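You operate a simulated robot arm through the tools that you are given. There is no shell and no other tool. Be economical: measure what you need, move in short steps, check, and stop when the job is done.

You run a simulated robot arm. Do the job below in one go: nothing can be reset, and whatever is moved stays where it is left.

JOB
Fetch the black plug from the top of the grey table and set it on top of the breather there.
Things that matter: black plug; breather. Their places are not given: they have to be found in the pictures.

It is judged by the outcome, as a careful person would: the job done as asked, and still so three seconds after it is handed in. It fails if anything else is knocked over, pushed out of place, dropped, spilled or broken.

ROBOT AND FRAMES
A 7-joint arm with a two-finger parallel gripper, fixed in place. Base frame: the origin is at the foot of the arm, x ahead of it, y to its left, z up; the work surface is at about z = 0. Readings come in mm, degrees, newtons and seconds.
With the tool pointing down near the work surface it reaches from about 220 to 580 mm from the base axis. Its first joint turns from -66.0 to 66.0 degrees. Payload 2.5 kg.
The TCP is the grasp point between the finger pads, 23 mm short of the fingertips. In the tool frame z runs along the fingers and y along their closing line. The gripper opens to 94 mm. The fingers are 38 mm wide and 10 mm thick; the gripper's body (54 by 96 mm) begins 39 mm behind the TCP.
Orientation is that of the tool frame in the base frame, as a unit quaternion [w, x, y, z]. With the fingers straight down and closing along the base's y, the tool's x points along the base's -x, its y along +y and its z along -z.

CONTROLS
- The arm moves only by the tool jog_arm. Its argument "motion" is a list that holds one entry, the list of rows, each a list of 5 numbers: the gripper command, from -1 (fully open) to 1 (shut), values between in proportion, then the shift along the base's x, y, z in mm, then the turn about the base's z in rad. In form: [[[fingers, x, y, z, spin], ...]]. A call has 1 to 20 rows; each row shifts and turns the commanded pose from where the row before left it. A row lasts 0.2 s, in which the tool goes at most 50 mm and 8.6 degrees; a call with a longer step from one row to the next is refused whole, and so is a gripper value outside its range. Where a pose cannot be reached the arm comes as near as it can. A force on the tool above 40 N (or 10 N above the force at the start of the call, whichever is more), or a blocked arm, ends the call early, and 0.2 s more pass. Each finger travels about 108 mm/s and halts on what it meets, pressing with about 23 N; the grip force reading is that of the motor and also rises with nothing between the fingers. The clock runs only during rows and for 0.2 s after the last one: add rows that do not move to give the fingers time. The reply holds the time, the measured pose of the TCP, the force on the tool along the base axes, the opening and the grip force, in the units named above and with some noise, and new pictures: "pictures" is both (left out), scene, wrist or none.
- Cameras (640 x 400 px; columns grow to the right, rows downward): "scene" is fixed at [93.2, -400.6, 545.6]; the picture's right is [0.96, -0.29, 0.00], its down [-0.12, -0.41, -0.91] and it looks along [0.26, 0.87, -0.42] (base axes); focal length 318 px, centre (320, 200). "wrist" rides on the gripper at [-39, 0, -44] in the tool frame; the picture's right is [0.00, -1.00, 0.00], its down [0.97, 0.00, -0.24] and it looks along [0.24, 0.00, 0.97] (tool axes); focal length 218 px, centre (320, 200).
- pixel_to_xyz(camera, pixels): for up to 12 pixels [column, row] of the newest picture of that camera ("zoom" is the newest enlarged one), the place [x, y, z] in the base frame of the surface seen there, good to about 2 mm, but the place of the scene camera against the robot may be out by one fixed shift of up to 18 mm in any direction. The clock stands still meanwhile.
- zoom(camera, box): a new picture of the part [left, top, right, bottom] of that camera's present view, enlarged. The clock stands still meanwhile.
- finish_job(): hands the job in; it is judged then, once.

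Work in short steps. Measure before you move; look again where a grasp or a placing could have gone wrong, and mend it. You have 60 turns and 120 pictures in all, those below and enlarged ones among them. Open the gripper and draw the arm clear of the work before you hand the job in, unless the task says otherwise; then end with one line.

The tools are called after ">>>" as name(argument=value, ...) on one line, values as JSON. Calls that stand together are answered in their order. jog_arm: Moves the arm, as the interface text tells. Its arguments: {"type":"object","properties":{"motion":{"type":"array"},"pictures":{"type":"string","enum":["both","scene","wrist","none"]}},"required":["motion"]} The other tools are called the same way: pixel_to_xyz (camera, pixels) gives the place of the surface under pixels of a picture; zoom (camera, box) takes an enlarged picture of a part of a camera's view; finish_job () hands the job in.

At the start:

```text
clock: 0.0
position: [269.0, 207.3, 343.6]
tcp_rot: [0.0, 0.0, 1.0, -0.001]
contact_force: [-0.1, -0.6, 0.0]
grip_width: 94.2
grasp_force: 0.1
```

scene: 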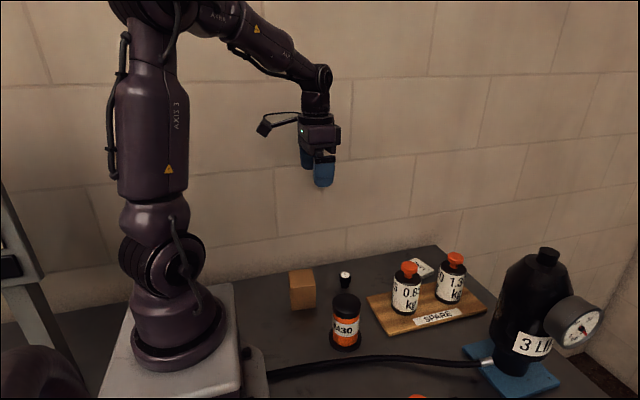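
wrist: 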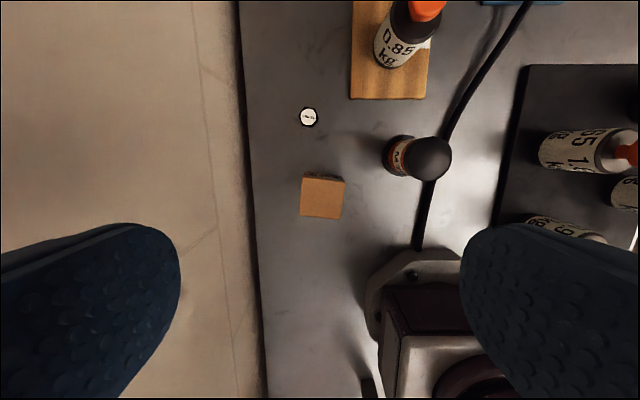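

The scene shows a small black item with a white top at (345,280), a bottle marked "..A30" at (345,320), and other vessels. I'll enlarge them to identify the plug and the breather.

>>> zoom(camera="scene", box=[260, 240, 420, 360])

>>> zoom(camera="scene", box=[380, 230, 620, 400])

>>> zoom(camera="wrist", box=[240, 0, 640, 250])

```text
3.33 times, centred on (340, 300) of scene
```

zoom: 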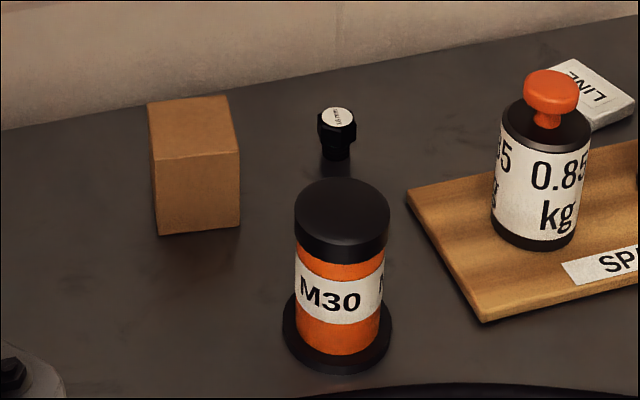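

```text
2.35 times, centred on (500, 315) of scene
```

zoom: 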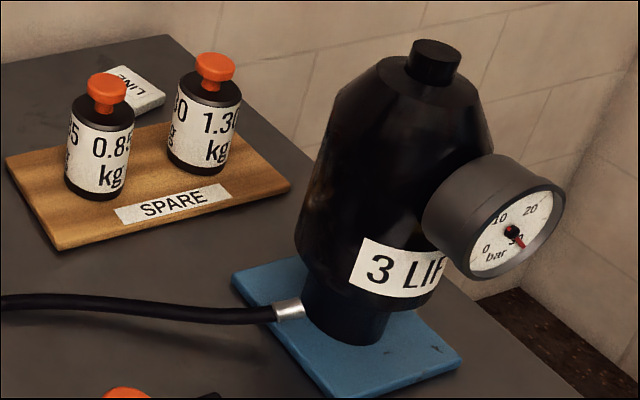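

```text
1.60 times, centred on (440, 125) of wrist
```

zoom: 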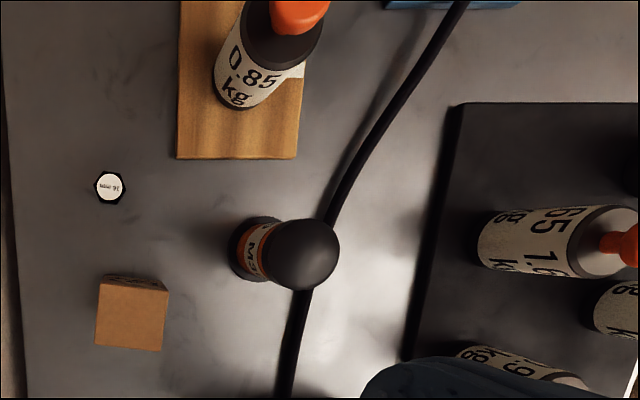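

The small hex-headed item has a label. I'll enlarge it, and move the arm over the table to survey the unseen part on the right (y<0).

>>> zoom(camera="wrist", box=[280, 90, 344, 140])

>>> jog_arm(motion=[[[-1, 0, -45, 0, 0], [-1, 0, -45, 0, 0], [-1, 0, -45, 0, 0], [-1, 0, -45, 0, 0], [-1, 0, 0, 0, 0]]])

```text
8.00 times, centred on (312, 115) of wrist
```

zoom: 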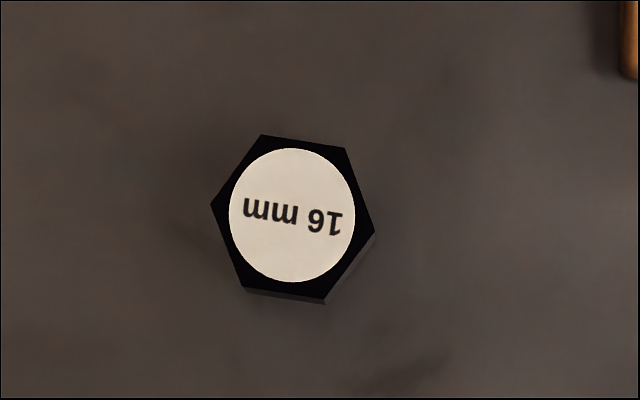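

```text
clock: 1.2
position: [272.8, 24.2, 344.0]
tcp_rot: [0.0, 0.0, 1.0, 0.0]
contact_force: [0.7, 0.7, 1.2]
grip_width: 93.9
grasp_force: 0.1
```

scene: 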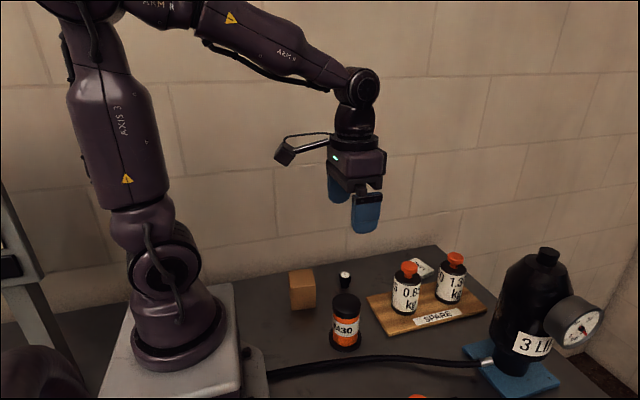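
wrist: 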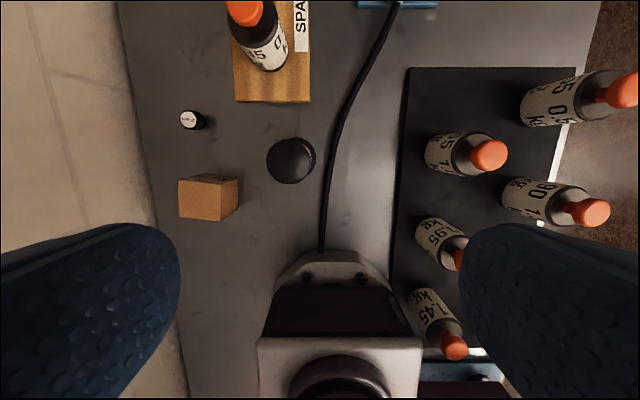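

Weights stand on a dark tray to the right, and something blue sits at (460,375). I'll survey further right and forward.

>>> jog_arm(motion=[[[-1, 0, -45, 0, 0], [-1, 0, -45, 0, 0], [-1, 0, -45, 0, 0], [-1, 0, -45, 0, 0], [-1, 0, 0, 0, 0]]], pictures="wrist")

>>> jog_arm(motion=[[[-1, 40, 45, 0, 0], [-1, 40, 45, 0, 0], [-1, 40, 45, 0, 0], [-1, 40, 45, 0, 0], [-1, 0, 0, 0, 0]]], pictures="wrist")

```text
clock: 2.4
position: [270.2, -155.8, 343.2]
tcp_rot: [0.0, 0.001, 1.0, 0.0]
contact_force: [-0.6, 0.6, -0.4]
grip_width: 94.0
grasp_force: 0.0
```

wrist: 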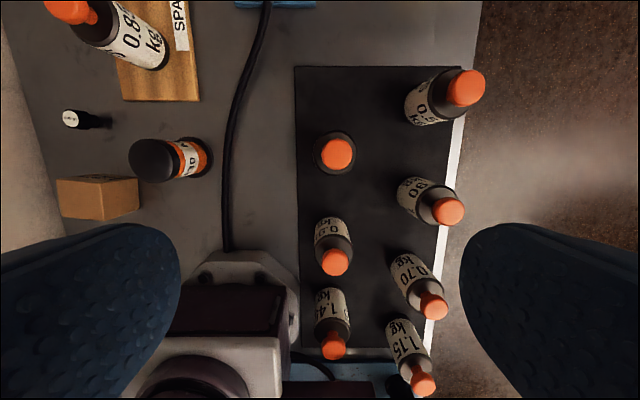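

```text
refused: row 1 steps farther than a row can; nothing moved
```

There is a blue object by the base at (340,375). I'll enlarge it, then look ahead.

>>> zoom(camera="wrist", box=[260, 320, 460, 400])

>>> jog_arm(motion=[[[-1, 30, 35, 0, 0], [-1, 30, 35, 0, 0], [-1, 30, 35, 0, 0], [-1, 30, 35, 0, 0], [-1, 0, 40, 0, 0], [-1, 0, 0, 0, 0]]], pictures="wrist")

```text
3.20 times, centred on (360, 360) of wrist
```

zoom: 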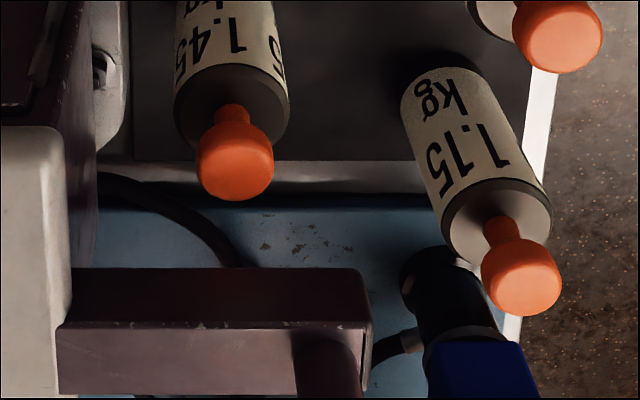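

```text
clock: 3.8
position: [389.2, 28.2, 344.0]
tcp_rot: [0.001, 0.001, 1.0, 0.001]
contact_force: [-0.4, -0.6, 0.3]
grip_width: 94.0
grasp_force: 0.2
```

wrist: 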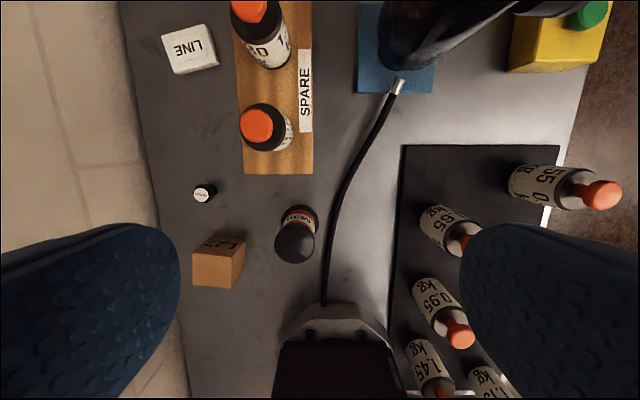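

The cardboard-coloured box at (218,260) carries a mark; I'll read it and the others.

>>> zoom(camera="wrist", box=[180, 170, 340, 300])

>>> zoom(camera="wrist", box=[340, 0, 640, 100])

>>> pixel_to_xyz(camera="wrist", pixels=[[202, 194], [294, 243], [212, 262], [300, 216], [302, 206], [240, 200], [260, 220], [212, 185]])

```text
3.08 times, centred on (260, 235) of wrist
```

zoom: 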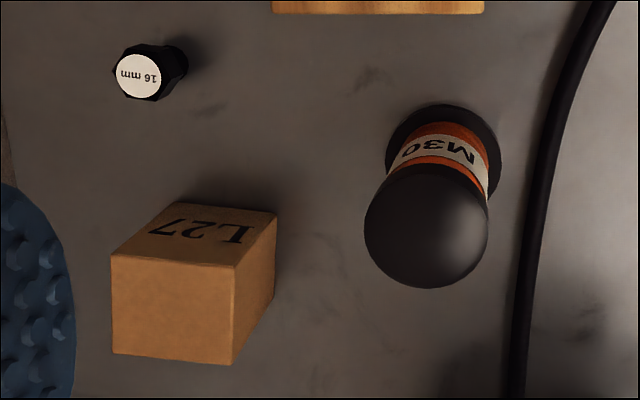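

```text
2.13 times, centred on (490, 50) of wrist
```

zoom: 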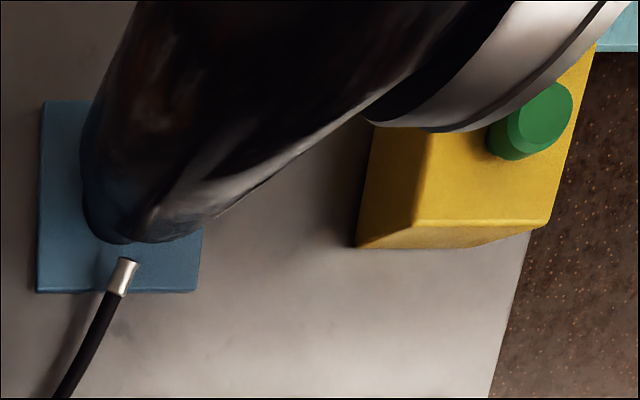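

```text
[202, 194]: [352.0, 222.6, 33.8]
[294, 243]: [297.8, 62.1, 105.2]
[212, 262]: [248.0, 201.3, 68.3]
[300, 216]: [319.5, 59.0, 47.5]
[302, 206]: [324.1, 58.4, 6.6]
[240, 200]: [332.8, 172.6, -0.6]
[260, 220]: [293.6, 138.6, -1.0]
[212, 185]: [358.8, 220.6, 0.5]
```

The L27 box and the "M30" unit are read: the M30 unit (black cap, orange filter body, base flange) is the breather, about x≈300, y≈60, top z≈105; the hex "16 mm" item is the plug at ~(352,222), top z≈34. I'll look at the breather top on the way to the plug.

>>> jog_arm(motion=[[[-1, -40, 10, -20, 0], [-1, -35, 15, -25, 0], [-1, 0, 0, -40, 0], [-1, 0, 0, 0, 0]]], pictures="wrist")

```text
clock: 4.8
position: [311.6, 52.2, 259.6]
tcp_rot: [0.0, 0.001, 1.0, 0.0]
contact_force: [-1.4, -0.5, 0.7]
grip_width: 94.3
grasp_force: 0.0
```

wrist: 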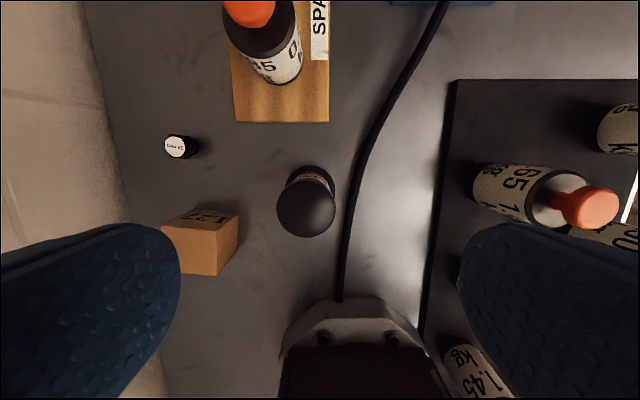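

The breather cap is at (306,208). I'll enlarge and measure its top profile.

>>> zoom(camera="wrist", box=[260, 160, 356, 240])

>>> pixel_to_xyz(camera="wrist", pixels=[[306, 208], [306, 185], [306, 234], [281, 209], [332, 209], [306, 196], [306, 222], [292, 209], [320, 209], [308, 168]])

```text
5.00 times, centred on (308, 200) of wrist
```

zoom: 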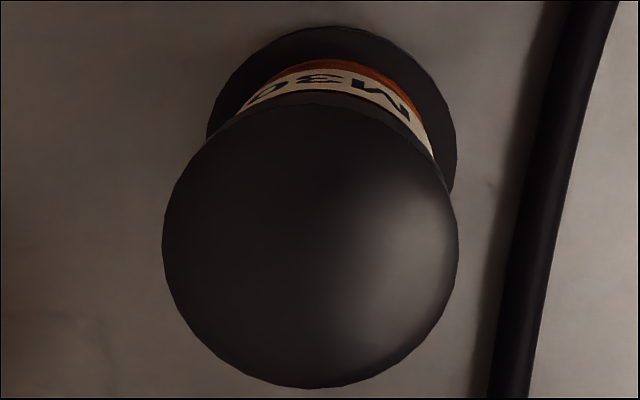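

```text
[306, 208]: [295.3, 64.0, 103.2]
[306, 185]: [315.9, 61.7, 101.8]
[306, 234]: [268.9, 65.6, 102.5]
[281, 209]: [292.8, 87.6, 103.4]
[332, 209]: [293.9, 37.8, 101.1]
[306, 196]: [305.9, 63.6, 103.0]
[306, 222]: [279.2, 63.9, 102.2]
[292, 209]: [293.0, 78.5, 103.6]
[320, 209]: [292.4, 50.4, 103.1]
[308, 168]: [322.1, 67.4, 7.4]
```

The top is flat at z≈103, centre ≈(293.5, 63), diameter ≈54 mm. Now going above the plug for a close measurement.

>>> jog_arm(motion=[[[-1, 10, 42, 0, 0], [-1, 10, 43, 0, 0], [-1, 10, 43, 0, 0], [-1, 10, 42, 0, 0], [-1, 0, 0, -45, 0], [-1, 0, 0, -45, 0], [-1, 0, 0, -40, 0], [-1, 0, 0, 0, 0]]])

```text
clock: 6.6
position: [351.1, 221.6, 126.9]
tcp_rot: [0.0, 0.001, 1.0, -0.001]
contact_force: [0.6, 0.7, -0.9]
grip_width: 94.3
grasp_force: 0.0
```

scene: 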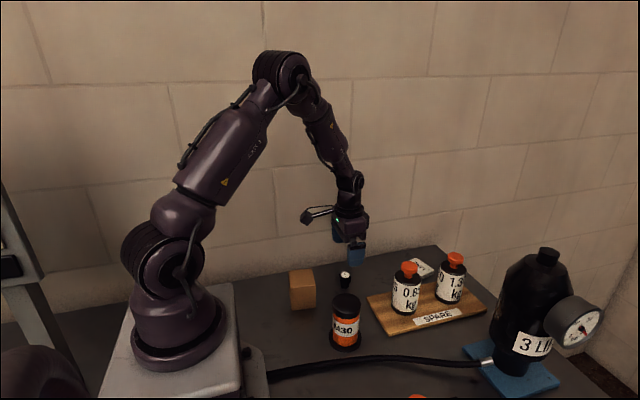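
wrist: 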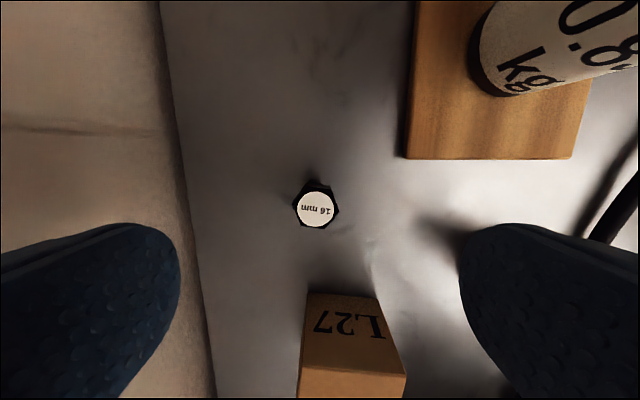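

>>> zoom(camera="wrist", box=[284, 170, 348, 240])

>>> pixel_to_xyz(camera="wrist", pixels=[[316, 209], [316, 196], [316, 222], [303, 209], [329, 209], [294, 206], [338, 209], [340, 294], [320, 298], [192, 209], [410, 158]])

>>> zoom(camera="scene", box=[320, 255, 370, 295])

```text
5.71 times, centred on (316, 205) of wrist
```

zoom: 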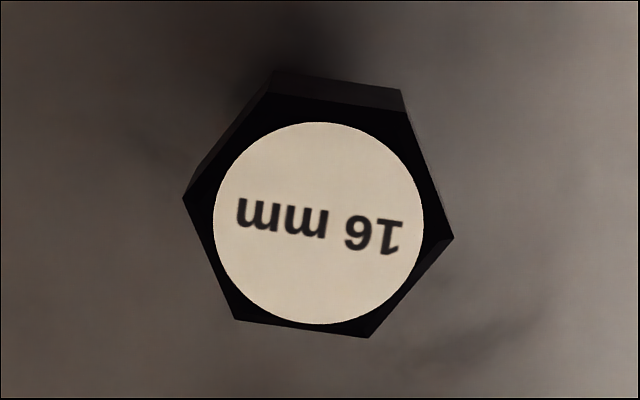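

```text
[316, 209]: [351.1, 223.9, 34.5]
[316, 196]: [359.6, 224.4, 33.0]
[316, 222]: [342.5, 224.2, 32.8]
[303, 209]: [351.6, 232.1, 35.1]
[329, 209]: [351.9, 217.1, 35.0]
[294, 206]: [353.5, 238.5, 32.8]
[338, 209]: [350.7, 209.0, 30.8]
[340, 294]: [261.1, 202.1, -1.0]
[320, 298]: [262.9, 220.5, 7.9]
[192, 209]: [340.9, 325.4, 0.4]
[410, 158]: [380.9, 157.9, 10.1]
```

```text
10.00 times, centred on (345, 275) of scene
```

zoom: 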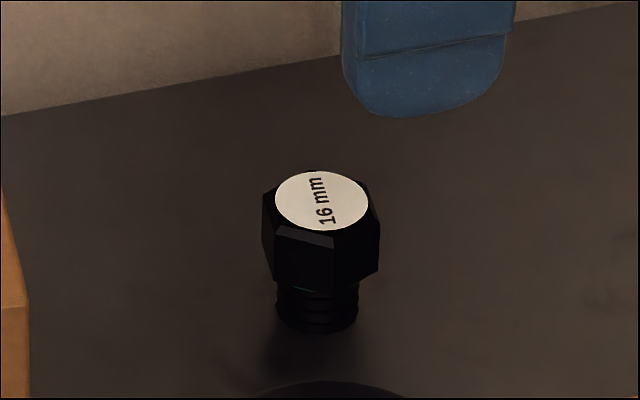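

Plug centre is ≈(351.3,224), top z 34, hex flats lie ~22° off, clear of the box (x<263) and board (y<158). I'll narrow the fingers to ~52 mm, spin +0.39 rad, and lower partway.

>>> jog_arm(motion=[[[-0.1, 0.2, 2.3, 0, 0.13], [-0.1, 0, 0, 0, 0.13], [-0.1, 0, 0, 0, 0.13], [-0.1, 0, 0, -30, 0], [-0.1, 0, 0, -20, 0], [-0.1, 0, 0, 0, 0]]])

```text
clock: 8.0
position: [352.4, 224.5, 77.0]
tcp_rot: [0.0, -0.194, 0.981, 0.0]
contact_force: [0.1, -0.6, -0.7]
grip_width: 51.6
grasp_force: 0.1
```

scene: 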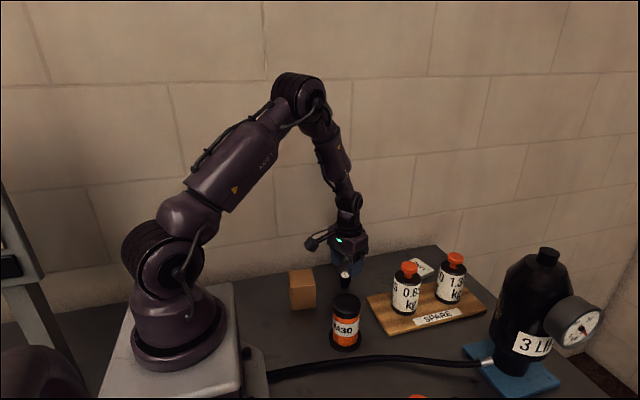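
wrist: 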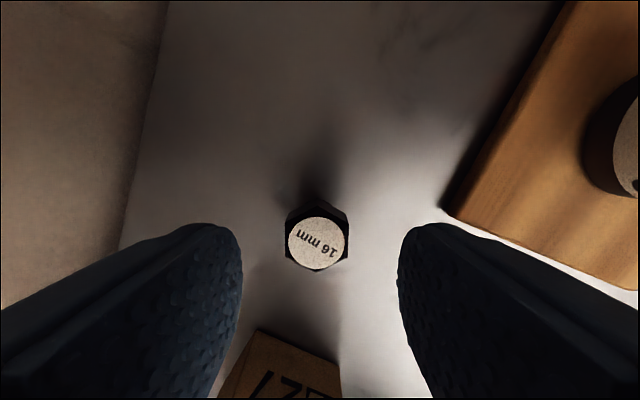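

The flats now face the fingers and the plug is centred at (317,240). Lowering 50 mm to z≈27.

>>> jog_arm(motion=[[[-0.1, -0.5, 0, -25, 0], [-0.1, 0, 0, -15, 0], [-0.1, 0, 0, -10, 0], [-0.1, 0, 0, 0, 0]]])

```text
clock: 9.0
position: [354.2, 226.0, 28.8]
tcp_rot: [0.001, -0.193, 0.981, 0.0]
contact_force: [0.6, -0.3, -0.6]
grip_width: 52.0
grasp_force: 0.2
```

scene: 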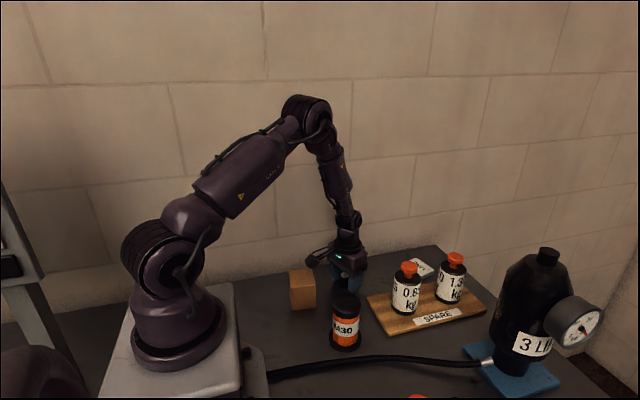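
wrist: 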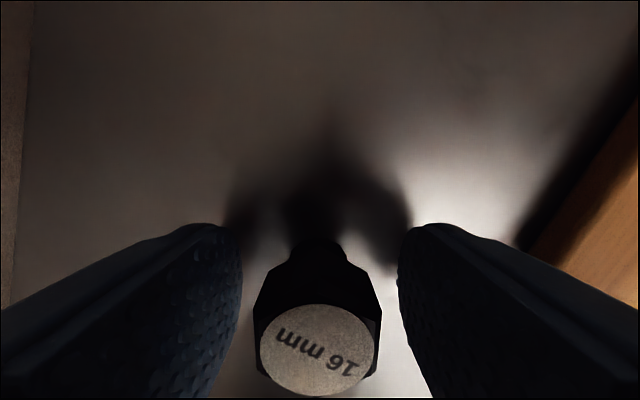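

The arm sits ~3 mm ahead and 2 mm left of the aim; I correct, let it settle, then close.

>>> jog_arm(motion=[[[-0.1, -2.8, -1.5, -1.5, 0], [-0.1, 0, 0, 0, 0], [0.2, 0, 0, 0, 0], [0.5, 0, 0, 0, 0], [0.8, 0, 0, 0, 0], [0.8, 0, 0, 0, 0], [0.8, 0, 0, 0, 0]]], pictures="wrist")

```text
clock: 10.6
position: [350.8, 223.7, 27.2]
tcp_rot: [0.0, -0.193, 0.981, 0.0]
contact_force: [-0.6, -0.3, 2.4]
grip_width: 27.3
grasp_force: 23.2
```

wrist: 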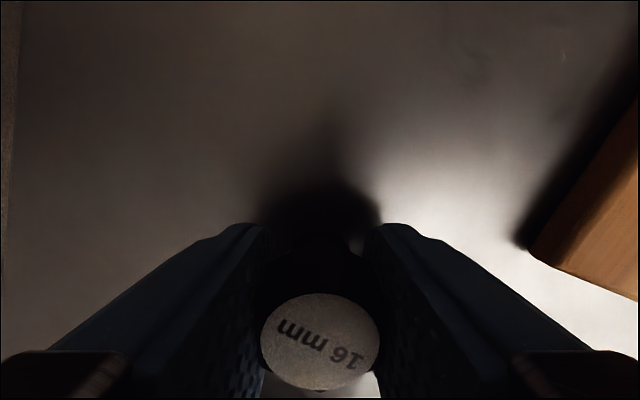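

Gripped at 27.3 mm with 23 N. Lifting straight up ~150 mm.

>>> jog_arm(motion=[[[0.8, 0, 0, 10, 0], [0.8, 0, 0, 25, 0], [0.8, 0, 0, 40, 0], [0.8, 0, 0, 40, 0], [0.8, 0, 0, 30, 0], [0.8, 0, 0, 5, 0], [0.8, 0, 0, 0, 0]]])

```text
clock: 12.2
position: [349.2, 224.3, 178.0]
tcp_rot: [0.0, -0.194, 0.981, 0.0]
contact_force: [-0.4, -0.2, -2.2]
grip_width: 27.6
grasp_force: 23.3
```

scene: 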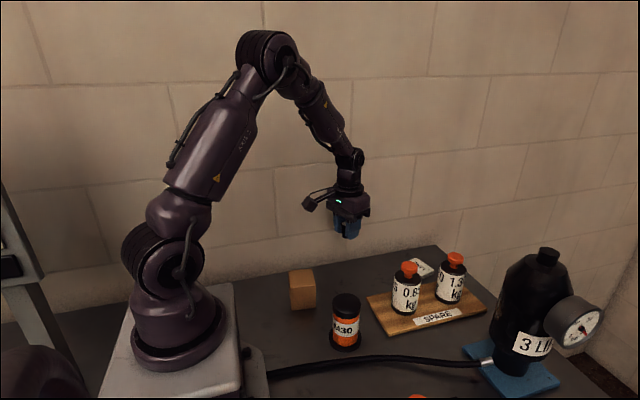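
wrist: 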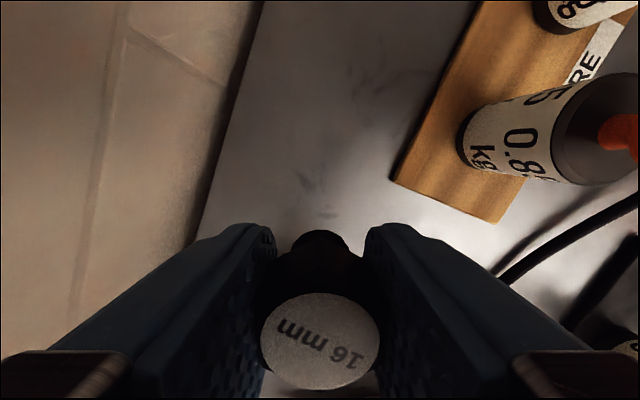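

The plug is held upright. Carrying it above the breather at (293.5,63.5), staying at z≈178.

>>> jog_arm(motion=[[[0.8, -8, -23, 0, 0], [0.8, -14, -40, 0, 0], [0.8, -14, -40, 0, 0], [0.8, -12, -35, 0, 0], [0.8, -7.7, -22.8, 0, 0], [0.8, 0, 0, 0, 0], [0.8, 0, 0, 0, 0]]])

```text
clock: 13.8
position: [295.6, 64.6, 177.1]
tcp_rot: [0.0, -0.193, 0.981, 0.0]
contact_force: [0.4, -0.2, -1.1]
grip_width: 27.5
grasp_force: 22.4
```

scene: 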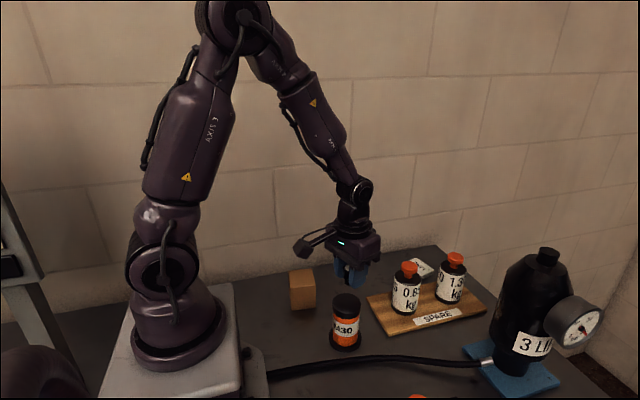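
wrist: 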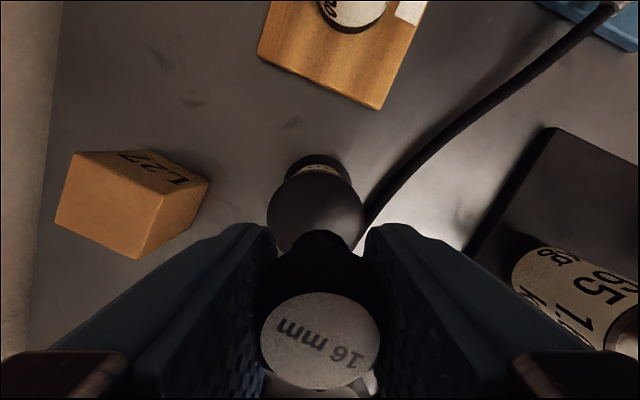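

The cap shows below the plug at (315,210). I'll check its rim once more before lowering.

>>> pixel_to_xyz(camera="wrist", pixels=[[316, 176], [272, 213], [359, 213], [290, 188], [343, 190], [316, 200], [320, 240]])

>>> zoom(camera="wrist", box=[250, 145, 380, 260])

```text
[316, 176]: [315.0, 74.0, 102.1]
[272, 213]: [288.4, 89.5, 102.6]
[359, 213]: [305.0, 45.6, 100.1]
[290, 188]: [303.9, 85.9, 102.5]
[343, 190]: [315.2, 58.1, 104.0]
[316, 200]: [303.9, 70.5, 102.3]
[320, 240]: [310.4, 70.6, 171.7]
```

```text
3.48 times, centred on (315, 202) of wrist
```

zoom: 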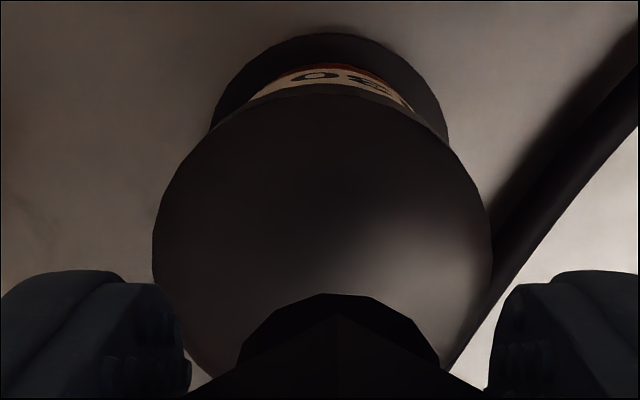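

The rim fit gives centre ≈(293,64), agreeing with before. Lowering 40 mm with a −2/−0.8 mm correction, then checking.

>>> jog_arm(motion=[[[0.8, -2.2, -0.8, -15, 0], [0.8, 0, 0, -15, 0], [0.8, 0, 0, -10, 0], [0.8, 0, 0, 0, 0], [0.8, 0, 0, 0, 0]]])

>>> zoom(camera="scene", box=[300, 220, 420, 360])

```text
clock: 15.0
position: [293.2, 62.4, 138.8]
tcp_rot: [0.001, -0.193, 0.981, 0.0]
contact_force: [0.3, -0.4, -1.5]
grip_width: 27.5
grasp_force: 23.1
```

scene: 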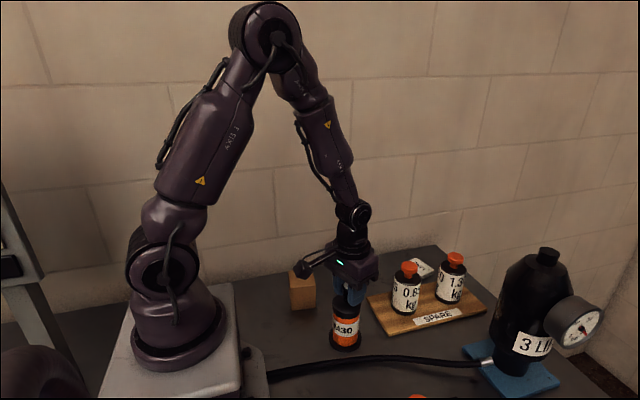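
wrist: 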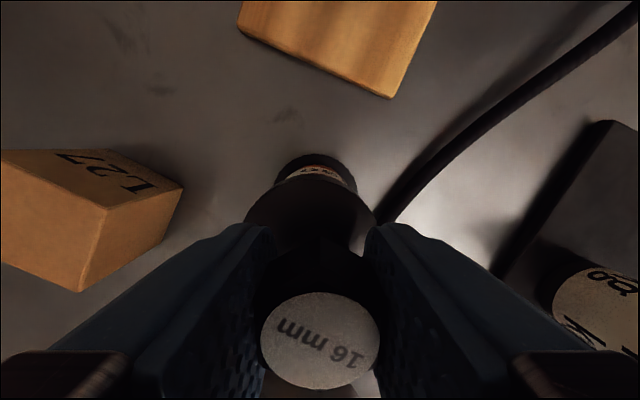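

```text
2.86 times, centred on (360, 290) of scene
```

zoom: 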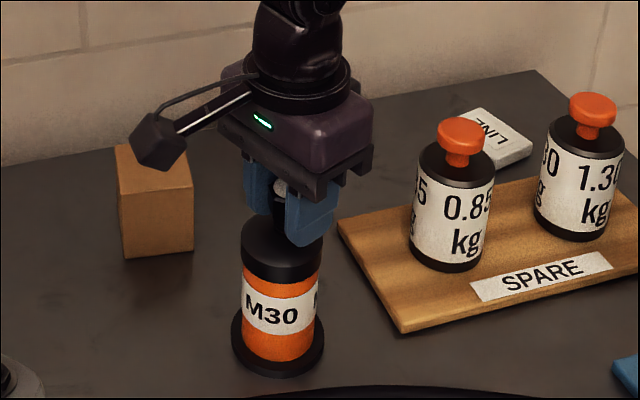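

Aligned over the cap with ~8 mm to go. Lowering in small steps until the force rises.

>>> jog_arm(motion=[[[0.8, 0, 1, -4, 0], [0.8, 0, 0, -2, 0], [0.8, 0, 0, -1, 0], [0.8, 0, 0, 0, 0], [0.8, 0, 0, 0, 0]]], pictures="wrist")

```text
clock: 16.2
position: [293.0, 62.3, 129.4]
tcp_rot: [0.001, -0.194, 0.981, 0.0]
contact_force: [-3.4, -0.4, 23.3]
grip_width: 27.8
grasp_force: 23.2
```

wrist: 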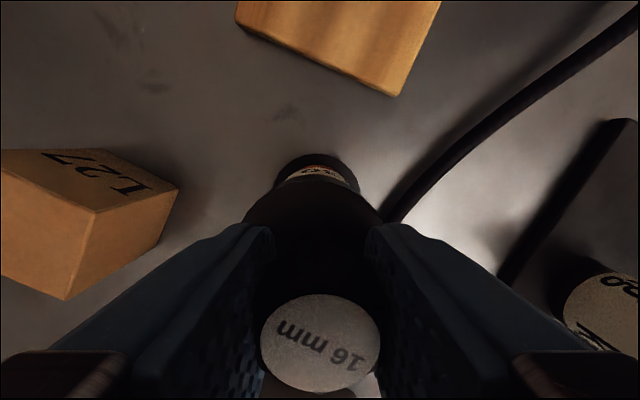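

Contact at 23 N, so the plug rests on the cap. I ease up 1 mm, then open slowly.

>>> jog_arm(motion=[[[0.8, 0, 0, 0.8, 0], [0.8, 0, 0, 0, 0]]], pictures="none")

```text
clock: 16.8
position: [290.8, 60.9, 130.0]
tcp_rot: [0.0, -0.194, 0.981, 0.0]
contact_force: [3.2, -0.4, 6.1]
grip_width: 27.5
grasp_force: 23.5
```

Force is down to 6 N. Opening gradually.

>>> jog_arm(motion=[[[0.38, 0, 0, 0, 0], [0.3, 0, 0, 0, 0], [0.15, 0, 0, 0, 0], [0, 0, 0, 0, 0], [0, 0, 0, 0, 0]]])

```text
clock: 18.0
position: [292.2, 63.5, 130.4]
tcp_rot: [0.001, -0.193, 0.981, 0.0]
contact_force: [1.1, -0.5, -0.1]
grip_width: 47.0
grasp_force: 0.0
```

scene: 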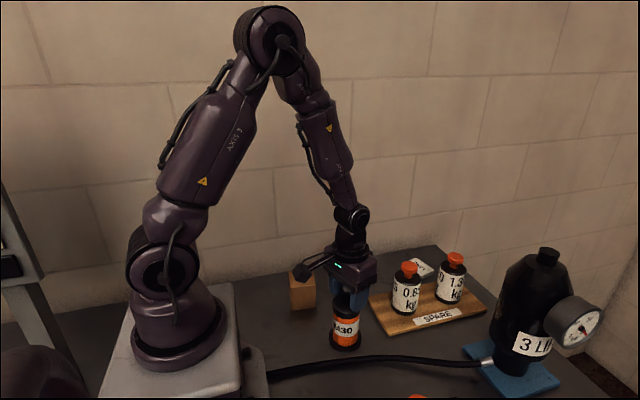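
wrist: 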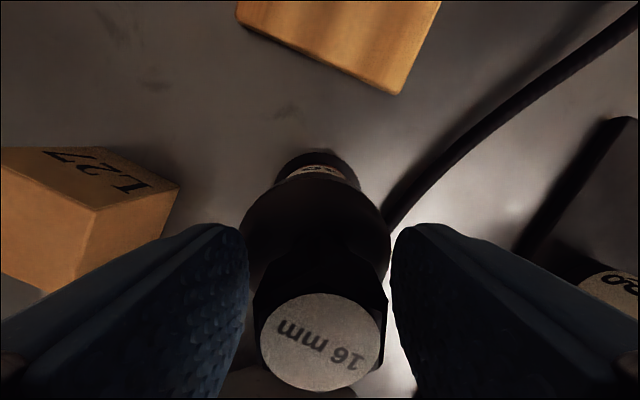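

The plug stands free on the cap between the open fingers. Withdrawing straight up, then away.

>>> jog_arm(motion=[[[-0.1, 0, 0, 15, 0], [-0.1, 0, 0, 30, 0], [-0.1, 0, 0, 40, 0], [-0.1, 0, 0, 40, 0], [-0.1, 0, 0, 10, 0], [-0.1, 0, 0, 0, 0]]])

>>> zoom(camera="scene", box=[280, 220, 440, 360])

```text
clock: 19.4
position: [293.3, 61.9, 265.6]
tcp_rot: [0.001, -0.193, 0.981, 0.0]
contact_force: [0.4, -0.4, -0.2]
grip_width: 51.8
grasp_force: 0.1
```

scene: 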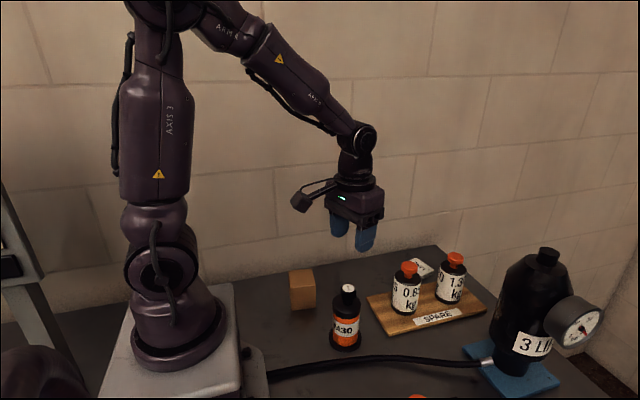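
wrist: 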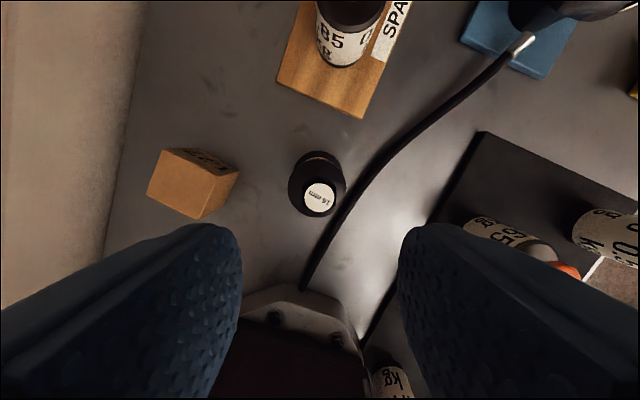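

```text
2.86 times, centred on (360, 290) of scene
```

zoom: 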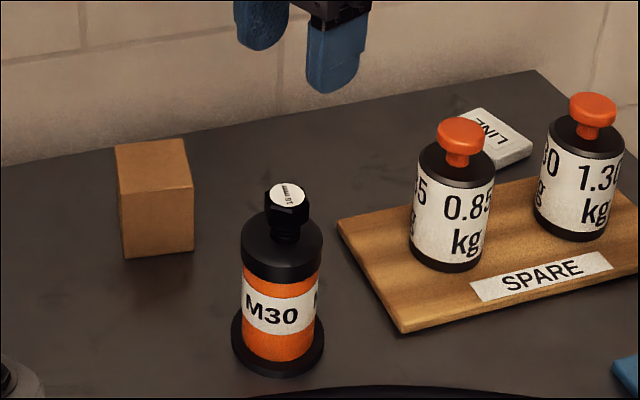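

The plug stands upright and central on the breather (M30), nothing else has moved, the gripper is open and the arm is clear. Handing in.

>>> finish_job()

```text
The job is handed in.
```

The black hex plug (labelled "16 mm") is standing upright on top of the breather, which I took to be the black-capped unit marked "M30" since nothing on the table is labelled as a breather; nothing else was moved, and the job is handed in.
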